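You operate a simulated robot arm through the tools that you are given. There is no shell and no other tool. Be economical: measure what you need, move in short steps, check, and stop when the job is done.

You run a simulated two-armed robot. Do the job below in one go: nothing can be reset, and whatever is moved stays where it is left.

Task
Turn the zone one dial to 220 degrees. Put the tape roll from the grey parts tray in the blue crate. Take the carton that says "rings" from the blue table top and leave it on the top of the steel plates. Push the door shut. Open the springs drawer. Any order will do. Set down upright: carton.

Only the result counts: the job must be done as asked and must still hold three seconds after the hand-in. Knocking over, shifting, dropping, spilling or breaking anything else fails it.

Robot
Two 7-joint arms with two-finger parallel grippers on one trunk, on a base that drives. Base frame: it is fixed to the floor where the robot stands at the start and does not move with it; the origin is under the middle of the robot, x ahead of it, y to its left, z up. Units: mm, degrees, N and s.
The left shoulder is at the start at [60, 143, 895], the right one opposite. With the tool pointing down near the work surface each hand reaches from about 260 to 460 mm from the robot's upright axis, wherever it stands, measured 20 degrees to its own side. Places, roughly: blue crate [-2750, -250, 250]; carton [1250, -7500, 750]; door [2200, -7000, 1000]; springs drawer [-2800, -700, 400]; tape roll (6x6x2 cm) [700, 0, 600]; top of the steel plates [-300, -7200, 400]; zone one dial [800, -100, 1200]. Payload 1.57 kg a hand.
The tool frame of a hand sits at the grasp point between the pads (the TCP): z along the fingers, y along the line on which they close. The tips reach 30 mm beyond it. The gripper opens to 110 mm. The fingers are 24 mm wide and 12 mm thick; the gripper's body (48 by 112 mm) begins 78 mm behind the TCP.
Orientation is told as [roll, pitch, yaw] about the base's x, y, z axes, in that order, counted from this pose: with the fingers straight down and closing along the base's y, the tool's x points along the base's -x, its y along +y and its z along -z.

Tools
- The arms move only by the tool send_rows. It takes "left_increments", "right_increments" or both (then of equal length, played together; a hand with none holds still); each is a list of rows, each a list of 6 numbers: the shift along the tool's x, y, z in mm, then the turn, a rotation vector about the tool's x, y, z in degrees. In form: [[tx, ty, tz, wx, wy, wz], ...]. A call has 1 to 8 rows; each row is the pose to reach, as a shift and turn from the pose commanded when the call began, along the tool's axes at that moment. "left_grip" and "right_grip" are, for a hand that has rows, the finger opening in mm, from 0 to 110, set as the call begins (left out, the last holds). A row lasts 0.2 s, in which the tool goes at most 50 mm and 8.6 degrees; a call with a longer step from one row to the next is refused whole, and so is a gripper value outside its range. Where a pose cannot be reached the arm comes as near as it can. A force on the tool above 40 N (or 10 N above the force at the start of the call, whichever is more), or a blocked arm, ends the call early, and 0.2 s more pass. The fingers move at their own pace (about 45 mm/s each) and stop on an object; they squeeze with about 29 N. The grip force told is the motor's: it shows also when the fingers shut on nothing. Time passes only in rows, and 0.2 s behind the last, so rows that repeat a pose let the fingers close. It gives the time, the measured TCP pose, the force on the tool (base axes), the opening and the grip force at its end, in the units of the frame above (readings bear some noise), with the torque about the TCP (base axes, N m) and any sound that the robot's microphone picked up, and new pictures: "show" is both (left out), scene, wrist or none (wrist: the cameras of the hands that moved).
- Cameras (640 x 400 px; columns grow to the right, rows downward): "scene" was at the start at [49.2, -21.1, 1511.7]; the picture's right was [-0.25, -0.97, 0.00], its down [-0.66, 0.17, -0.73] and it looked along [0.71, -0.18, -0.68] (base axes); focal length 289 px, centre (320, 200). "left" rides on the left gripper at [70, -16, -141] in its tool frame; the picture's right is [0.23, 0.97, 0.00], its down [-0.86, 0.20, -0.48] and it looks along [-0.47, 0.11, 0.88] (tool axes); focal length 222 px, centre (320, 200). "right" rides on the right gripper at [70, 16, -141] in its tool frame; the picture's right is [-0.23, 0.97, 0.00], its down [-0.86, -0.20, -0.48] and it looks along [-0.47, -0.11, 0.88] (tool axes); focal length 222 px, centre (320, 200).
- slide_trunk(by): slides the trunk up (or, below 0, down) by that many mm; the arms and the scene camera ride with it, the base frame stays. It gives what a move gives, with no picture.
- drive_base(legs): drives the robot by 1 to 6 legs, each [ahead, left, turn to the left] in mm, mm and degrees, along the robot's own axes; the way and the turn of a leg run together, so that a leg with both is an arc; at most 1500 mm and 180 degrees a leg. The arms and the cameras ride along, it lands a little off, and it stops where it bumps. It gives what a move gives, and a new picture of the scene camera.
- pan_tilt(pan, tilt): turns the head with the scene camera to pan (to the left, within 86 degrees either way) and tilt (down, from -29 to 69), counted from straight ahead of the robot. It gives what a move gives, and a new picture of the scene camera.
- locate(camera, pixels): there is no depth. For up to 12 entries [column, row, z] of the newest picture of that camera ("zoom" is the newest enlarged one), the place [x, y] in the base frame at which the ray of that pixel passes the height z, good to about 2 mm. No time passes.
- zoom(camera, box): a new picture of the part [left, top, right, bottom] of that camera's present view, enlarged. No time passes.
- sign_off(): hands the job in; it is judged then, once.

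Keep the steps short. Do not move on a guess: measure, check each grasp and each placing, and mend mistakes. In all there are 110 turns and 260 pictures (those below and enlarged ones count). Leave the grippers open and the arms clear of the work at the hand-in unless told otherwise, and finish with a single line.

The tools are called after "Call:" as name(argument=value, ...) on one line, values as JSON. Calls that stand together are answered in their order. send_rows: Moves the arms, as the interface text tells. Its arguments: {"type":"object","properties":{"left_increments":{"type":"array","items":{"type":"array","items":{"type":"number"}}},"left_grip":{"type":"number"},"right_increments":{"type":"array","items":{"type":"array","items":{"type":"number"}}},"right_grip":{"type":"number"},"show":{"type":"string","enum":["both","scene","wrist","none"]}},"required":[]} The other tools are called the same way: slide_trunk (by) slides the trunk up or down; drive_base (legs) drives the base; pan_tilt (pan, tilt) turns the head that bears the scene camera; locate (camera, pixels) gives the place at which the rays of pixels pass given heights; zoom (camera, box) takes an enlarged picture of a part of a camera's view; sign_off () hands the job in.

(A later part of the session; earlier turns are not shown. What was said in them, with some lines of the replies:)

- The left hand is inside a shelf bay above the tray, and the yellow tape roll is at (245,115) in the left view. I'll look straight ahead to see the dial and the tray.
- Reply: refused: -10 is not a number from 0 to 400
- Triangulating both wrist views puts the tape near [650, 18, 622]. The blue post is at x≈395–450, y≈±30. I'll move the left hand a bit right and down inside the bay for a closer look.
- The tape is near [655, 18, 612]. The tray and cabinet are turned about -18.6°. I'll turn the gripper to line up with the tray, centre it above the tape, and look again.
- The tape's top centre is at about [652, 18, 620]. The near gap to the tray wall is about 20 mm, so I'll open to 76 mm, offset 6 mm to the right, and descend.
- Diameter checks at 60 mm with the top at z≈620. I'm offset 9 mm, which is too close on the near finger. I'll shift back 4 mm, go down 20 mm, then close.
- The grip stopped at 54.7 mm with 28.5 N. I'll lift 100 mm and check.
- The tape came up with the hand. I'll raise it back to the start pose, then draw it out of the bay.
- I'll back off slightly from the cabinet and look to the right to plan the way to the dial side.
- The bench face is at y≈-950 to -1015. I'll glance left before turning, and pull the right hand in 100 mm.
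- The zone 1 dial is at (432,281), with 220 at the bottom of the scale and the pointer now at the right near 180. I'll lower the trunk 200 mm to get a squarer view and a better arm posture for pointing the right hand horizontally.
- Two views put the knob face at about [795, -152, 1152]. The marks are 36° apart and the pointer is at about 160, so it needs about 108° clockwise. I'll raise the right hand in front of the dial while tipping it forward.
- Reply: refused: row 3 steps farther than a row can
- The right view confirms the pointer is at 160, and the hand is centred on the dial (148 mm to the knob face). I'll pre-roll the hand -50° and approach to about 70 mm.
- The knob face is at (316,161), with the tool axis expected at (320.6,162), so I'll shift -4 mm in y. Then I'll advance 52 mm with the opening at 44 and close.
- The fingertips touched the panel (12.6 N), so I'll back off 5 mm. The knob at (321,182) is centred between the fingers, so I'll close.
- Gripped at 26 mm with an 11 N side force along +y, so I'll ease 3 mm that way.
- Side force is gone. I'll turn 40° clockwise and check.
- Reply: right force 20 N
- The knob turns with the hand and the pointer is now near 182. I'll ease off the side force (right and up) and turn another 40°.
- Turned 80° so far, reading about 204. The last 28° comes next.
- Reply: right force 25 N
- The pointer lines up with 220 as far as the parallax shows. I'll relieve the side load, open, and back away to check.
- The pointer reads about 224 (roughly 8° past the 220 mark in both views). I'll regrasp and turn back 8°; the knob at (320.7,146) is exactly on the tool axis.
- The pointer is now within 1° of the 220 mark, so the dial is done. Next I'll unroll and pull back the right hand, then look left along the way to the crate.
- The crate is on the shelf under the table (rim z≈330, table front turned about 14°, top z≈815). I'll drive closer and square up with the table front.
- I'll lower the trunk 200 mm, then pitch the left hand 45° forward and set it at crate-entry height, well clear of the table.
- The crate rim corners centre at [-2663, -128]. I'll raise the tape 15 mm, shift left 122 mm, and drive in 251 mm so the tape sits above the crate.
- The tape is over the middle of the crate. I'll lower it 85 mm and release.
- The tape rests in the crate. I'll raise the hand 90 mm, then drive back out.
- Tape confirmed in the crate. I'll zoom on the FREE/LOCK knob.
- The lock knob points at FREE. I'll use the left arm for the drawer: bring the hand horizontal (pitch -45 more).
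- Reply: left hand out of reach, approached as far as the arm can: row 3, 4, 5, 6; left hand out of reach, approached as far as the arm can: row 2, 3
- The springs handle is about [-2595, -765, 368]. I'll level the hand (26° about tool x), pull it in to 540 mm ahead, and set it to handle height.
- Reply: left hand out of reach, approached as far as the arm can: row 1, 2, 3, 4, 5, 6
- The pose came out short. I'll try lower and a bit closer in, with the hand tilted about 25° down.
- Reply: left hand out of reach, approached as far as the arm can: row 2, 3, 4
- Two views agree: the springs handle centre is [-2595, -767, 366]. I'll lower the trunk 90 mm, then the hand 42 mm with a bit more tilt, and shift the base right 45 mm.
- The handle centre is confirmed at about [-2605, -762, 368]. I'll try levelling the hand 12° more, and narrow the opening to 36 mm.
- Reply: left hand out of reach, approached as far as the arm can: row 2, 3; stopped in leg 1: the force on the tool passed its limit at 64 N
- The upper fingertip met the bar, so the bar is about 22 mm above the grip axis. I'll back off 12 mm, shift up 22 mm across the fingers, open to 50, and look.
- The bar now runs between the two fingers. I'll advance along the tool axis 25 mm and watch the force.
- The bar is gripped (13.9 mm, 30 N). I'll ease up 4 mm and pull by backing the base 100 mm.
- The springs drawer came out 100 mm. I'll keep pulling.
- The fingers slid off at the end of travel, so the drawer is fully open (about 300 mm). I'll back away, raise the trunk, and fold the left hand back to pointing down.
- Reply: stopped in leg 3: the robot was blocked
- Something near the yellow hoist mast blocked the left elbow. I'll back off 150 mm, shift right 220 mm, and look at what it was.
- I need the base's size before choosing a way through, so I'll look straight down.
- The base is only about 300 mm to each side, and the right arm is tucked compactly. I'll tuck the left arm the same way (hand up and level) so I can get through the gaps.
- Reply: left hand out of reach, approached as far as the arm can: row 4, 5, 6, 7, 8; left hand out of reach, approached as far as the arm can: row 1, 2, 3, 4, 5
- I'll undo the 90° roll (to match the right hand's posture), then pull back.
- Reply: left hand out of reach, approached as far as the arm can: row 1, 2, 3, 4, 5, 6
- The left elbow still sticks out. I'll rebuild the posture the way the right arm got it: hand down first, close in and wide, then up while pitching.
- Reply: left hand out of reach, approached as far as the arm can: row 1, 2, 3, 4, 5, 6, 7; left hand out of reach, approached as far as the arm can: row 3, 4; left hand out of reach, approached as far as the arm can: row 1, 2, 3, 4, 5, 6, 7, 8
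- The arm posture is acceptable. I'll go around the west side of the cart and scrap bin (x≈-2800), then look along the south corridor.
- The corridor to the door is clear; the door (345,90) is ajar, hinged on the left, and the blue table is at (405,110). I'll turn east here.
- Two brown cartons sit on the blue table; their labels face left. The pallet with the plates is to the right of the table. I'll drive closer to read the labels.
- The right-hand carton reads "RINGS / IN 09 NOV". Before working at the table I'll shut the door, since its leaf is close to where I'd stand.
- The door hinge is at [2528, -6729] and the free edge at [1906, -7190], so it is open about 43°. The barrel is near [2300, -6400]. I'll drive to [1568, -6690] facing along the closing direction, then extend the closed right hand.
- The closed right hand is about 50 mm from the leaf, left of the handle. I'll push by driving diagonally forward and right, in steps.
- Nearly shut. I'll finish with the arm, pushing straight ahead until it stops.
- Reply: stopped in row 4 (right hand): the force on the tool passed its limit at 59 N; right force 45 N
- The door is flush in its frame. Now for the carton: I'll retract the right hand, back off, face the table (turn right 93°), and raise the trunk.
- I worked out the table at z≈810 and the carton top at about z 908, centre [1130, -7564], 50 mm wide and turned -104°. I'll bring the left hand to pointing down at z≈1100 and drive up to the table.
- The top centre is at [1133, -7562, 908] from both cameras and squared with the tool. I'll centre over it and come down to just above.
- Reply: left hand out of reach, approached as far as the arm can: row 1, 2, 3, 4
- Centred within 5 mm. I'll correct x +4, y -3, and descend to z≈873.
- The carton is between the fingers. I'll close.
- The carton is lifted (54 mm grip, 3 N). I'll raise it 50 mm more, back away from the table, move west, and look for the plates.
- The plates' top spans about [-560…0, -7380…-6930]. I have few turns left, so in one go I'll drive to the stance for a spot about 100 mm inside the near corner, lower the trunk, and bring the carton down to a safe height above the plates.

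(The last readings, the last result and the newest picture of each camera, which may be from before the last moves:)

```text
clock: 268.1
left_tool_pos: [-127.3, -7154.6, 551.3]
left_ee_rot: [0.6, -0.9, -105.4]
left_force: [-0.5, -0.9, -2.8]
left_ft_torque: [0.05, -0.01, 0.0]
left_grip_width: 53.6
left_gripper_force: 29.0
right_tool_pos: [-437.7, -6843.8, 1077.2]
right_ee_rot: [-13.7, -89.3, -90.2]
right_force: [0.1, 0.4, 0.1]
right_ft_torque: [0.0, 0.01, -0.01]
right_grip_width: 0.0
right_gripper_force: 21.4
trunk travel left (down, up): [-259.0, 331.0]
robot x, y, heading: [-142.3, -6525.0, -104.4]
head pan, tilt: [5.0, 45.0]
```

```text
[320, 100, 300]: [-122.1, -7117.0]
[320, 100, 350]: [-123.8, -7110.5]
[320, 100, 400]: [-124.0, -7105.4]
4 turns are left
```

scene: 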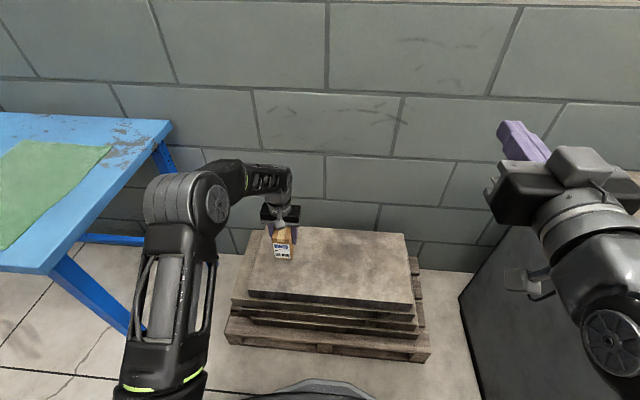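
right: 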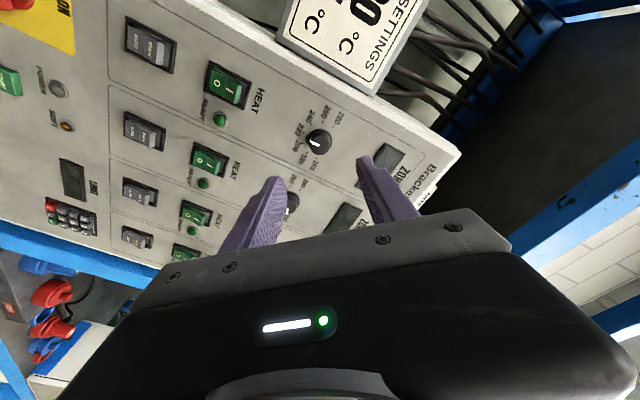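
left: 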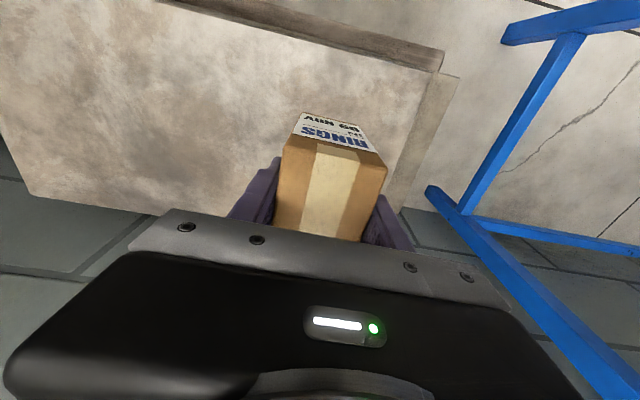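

By triangulation the plates' top is at z≈375, so contact is expected at tool height about 438. The carton's footprint is over 100 mm inside both near edges. I'll go down 80 mm, then slowly 32 mm more and read the force.

Call:
send_rows(left_increments=[[0, 0, 12, 0, 0, 0], [0, 0, 26, 0, 0, 0], [0, 0, 40, 0, 0, 0], [0, 0, 54, 0, 0, 0], [0, 0, 66, 0, 0, 0], [0, 0, 76, 0, 0, 0]], show="none")

Call:
send_rows(left_increments=[[0, 0, 4, 0, 0, 0], [0, 0, 8, 0, 0, 0], [0, 0, 12, 0, 0, 0], [0, 0, 16, 0, 0, 0], [0, 0, 20, 0, 0, 0], [0, 0, 24, 0, 0, 0], [0, 0, 28, 0, 0, 0], [0, 0, 32, 0, 0, 0]], show="both")

Call:
zoom(camera="scene", box=[220, 180, 350, 310])

```text
clock: 269.5
left_tool_pos: [-126.5, -7154.4, 474.9]
left_ee_rot: [0.6, -0.8, -105.5]
left_force: [-0.4, -0.2, -2.9]
left_ft_torque: [0.01, 0.01, 0.0]
left_grip_width: 53.7
left_gripper_force: 29.2
right_tool_pos: [-437.7, -6843.8, 1077.6]
right_ee_rot: [-13.7, -89.3, -90.3]
right_force: [0.3, 0.0, -0.1]
right_ft_torque: [0.01, -0.01, 0.01]
right_grip_width: 0.0
right_gripper_force: 20.8
trunk travel left (down, up): [-259.0, 331.0]
robot x, y, heading: [-147.8, -6531.7, -104.1]
head pan, tilt: [5.0, 45.0]
```

```text
clock: 271.3
left_tool_pos: [-127.1, -7155.4, 443.8]
left_ee_rot: [0.6, -1.0, -105.5]
left_force: [0.4, -0.5, 13.7]
left_ft_torque: [-0.19, 0.5, 0.05]
left_grip_width: 53.7
left_gripper_force: 12.6
right_tool_pos: [-437.0, -6843.2, 1076.0]
right_ee_rot: [-13.5, -89.4, -90.5]
right_force: [-0.9, -0.2, 0.5]
right_ft_torque: [0.04, 0.01, 0.0]
right_grip_width: 0.1
right_gripper_force: 21.2
trunk travel left (down, up): [-259.0, 331.0]
robot x, y, heading: [-144.9, -6526.6, -104.1]
head pan, tilt: [5.0, 45.0]
```

scene: 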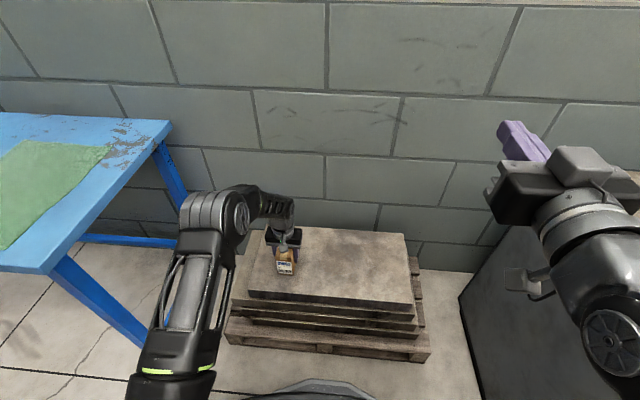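
left: 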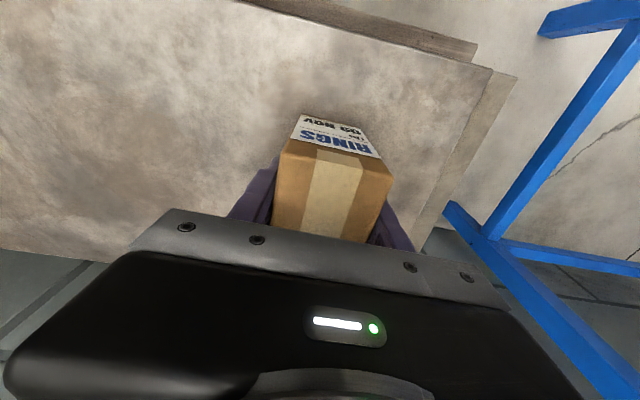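

```text
3.08 times, centred on (285, 245) of scene
3 turns are left
```

zoom: 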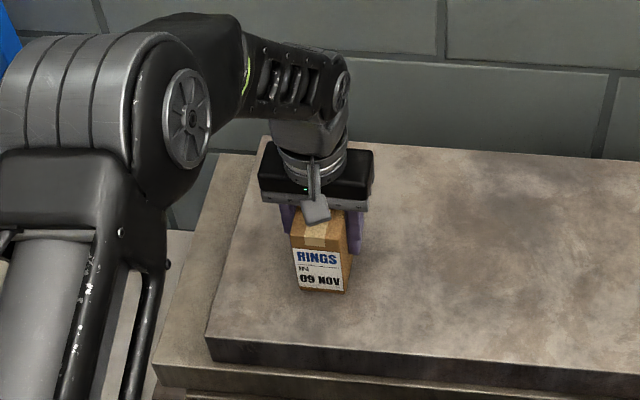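

Contact: the force went from -3 to +14 N with the carton upright on the plate. I'll open, raise straight up, open the right gripper, back the base away, and check.

Call:
send_rows(left_increments=[[0, 0, -1, 0, 0, 0], [0, 0, -1, 0, 0, 0], [0, 0, -1, 0, 0, 0], [0, 0, -1, 0, 0, 0], [0, 0, -1, 0, 0, 0]], left_grip=96, show="none")

Call:
send_rows(left_increments=[[0, 0, -20, 0, 0, 0], [0, 0, -50, 0, 0, 0], [0, 0, -85, 0, 0, 0], [0, 0, -120, 0, 0, 0], [0, 0, -155, 0, 0, 0], [0, 0, -190, 0, 0, 0], [0, 0, -225, 0, 0, 0]], right_increments=[[0, 0, 0, 0, 0, 0], [0, 0, 0, 0, 0, 0], [0, 0, 0, 0, 0, 0], [0, 0, 0, 0, 0, 0], [0, 0, 0, 0, 0, 0], [0, 0, 0, 0, 0, 0], [0, 0, 0, 0, 0, 0]], right_grip=100, show="both")

Call:
drive_base(legs=[[-150, 0, 0]])

Call:
zoom(camera="scene", box=[200, 130, 440, 330])

```text
clock: 272.5
left_tool_pos: [-126.1, -7155.2, 444.4]
left_ee_rot: [0.6, -0.8, -105.6]
left_force: [0.5, 0.7, 0.5]
left_ft_torque: [0.04, 0.03, 0.0]
left_grip_width: 95.7
left_gripper_force: 0.0
right_tool_pos: [-437.6, -6842.3, 1075.9]
right_ee_rot: [-13.5, -89.3, -90.5]
right_force: [0.2, -0.4, 0.2]
right_ft_torque: [-0.01, 0.03, 0.0]
right_grip_width: 0.0
right_gripper_force: 21.2
trunk travel left (down, up): [-259.0, 331.0]
robot x, y, heading: [-147.4, -6531.6, -104.2]
head pan, tilt: [5.0, 45.0]
```

```text
clock: 274.1
left_tool_pos: [-128.8, -7150.7, 669.6]
left_ee_rot: [0.7, -0.8, -105.5]
left_force: [-0.4, -0.7, -1.3]
left_ft_torque: [0.03, 0.0, 0.01]
left_grip_width: 95.9
left_gripper_force: 0.0
right_tool_pos: [-437.1, -6840.9, 1076.7]
right_ee_rot: [-13.7, -89.3, -90.3]
right_force: [0.3, 0.7, -0.3]
right_ft_torque: [-0.02, 0.01, 0.01]
right_grip_width: 100.1
right_gripper_force: 0.0
trunk travel left (down, up): [-259.0, 331.0]
robot x, y, heading: [-146.4, -6525.5, -104.3]
head pan, tilt: [5.0, 45.0]
```

scene: 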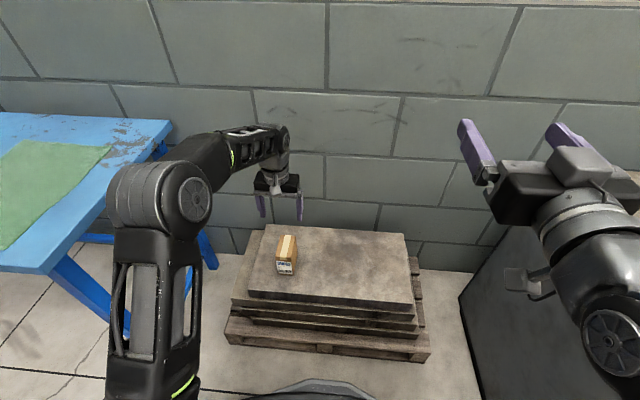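
right: 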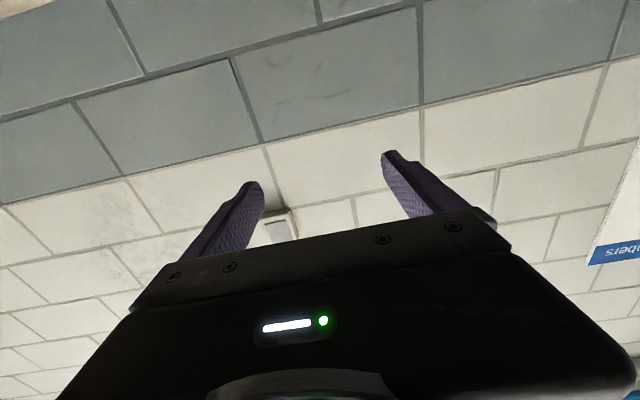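
left: 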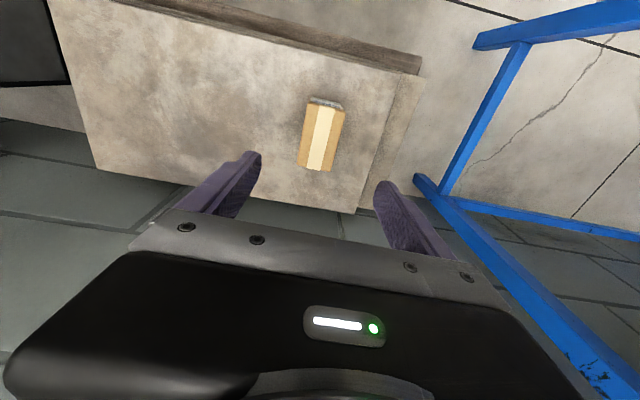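

```text
clock: 275.5
left_tool_pos: [-92.3, -7007.0, 669.6]
left_ee_rot: [0.7, -0.7, -105.5]
left_force: [0.6, -0.1, 0.3]
left_ft_torque: [-0.01, 0.01, 0.0]
left_grip_width: 96.2
left_gripper_force: 0.1
right_tool_pos: [-400.8, -6697.5, 1076.8]
right_ee_rot: [-13.6, -89.3, -90.2]
right_force: [-0.3, -0.4, -0.3]
right_ft_torque: [0.01, 0.01, 0.03]
right_grip_width: 100.3
right_gripper_force: 0.0
trunk travel left (down, up): [-259.0, 331.0]
robot x, y, heading: [-109.4, -6380.7, -104.2]
head pan, tilt: [5.0, 45.0]
```

scene: 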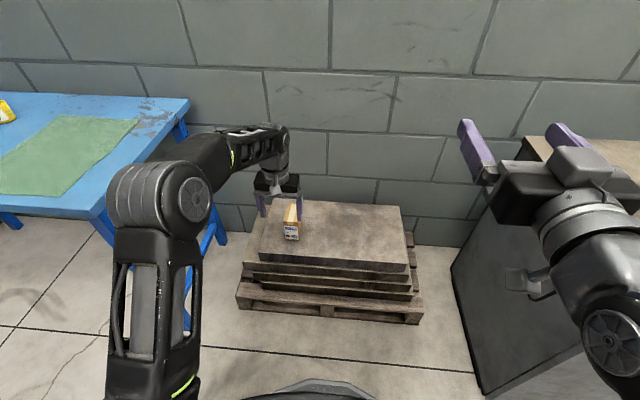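

```text
2.00 times, centred on (320, 230) of scene
2 turns are left
```

zoom: 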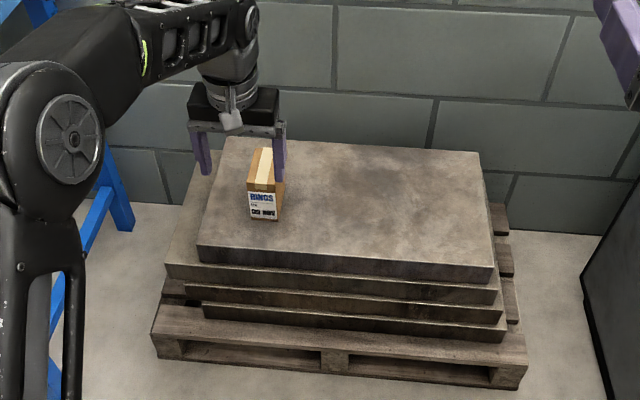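

The RINGS carton stands upright on the plates. Both grippers are open and the arms are clear, so I'm handing in.

Call:
sign_off()

```text
The job is handed in.
```

All five jobs are done and handed in: zone one dial at 220, tape roll in the blue crate, rings carton upright on the steel plates, door shut, springs drawer open; one caution, the left arm was blocked once near the yellow hoist on the way, and I saw nothing displaced.
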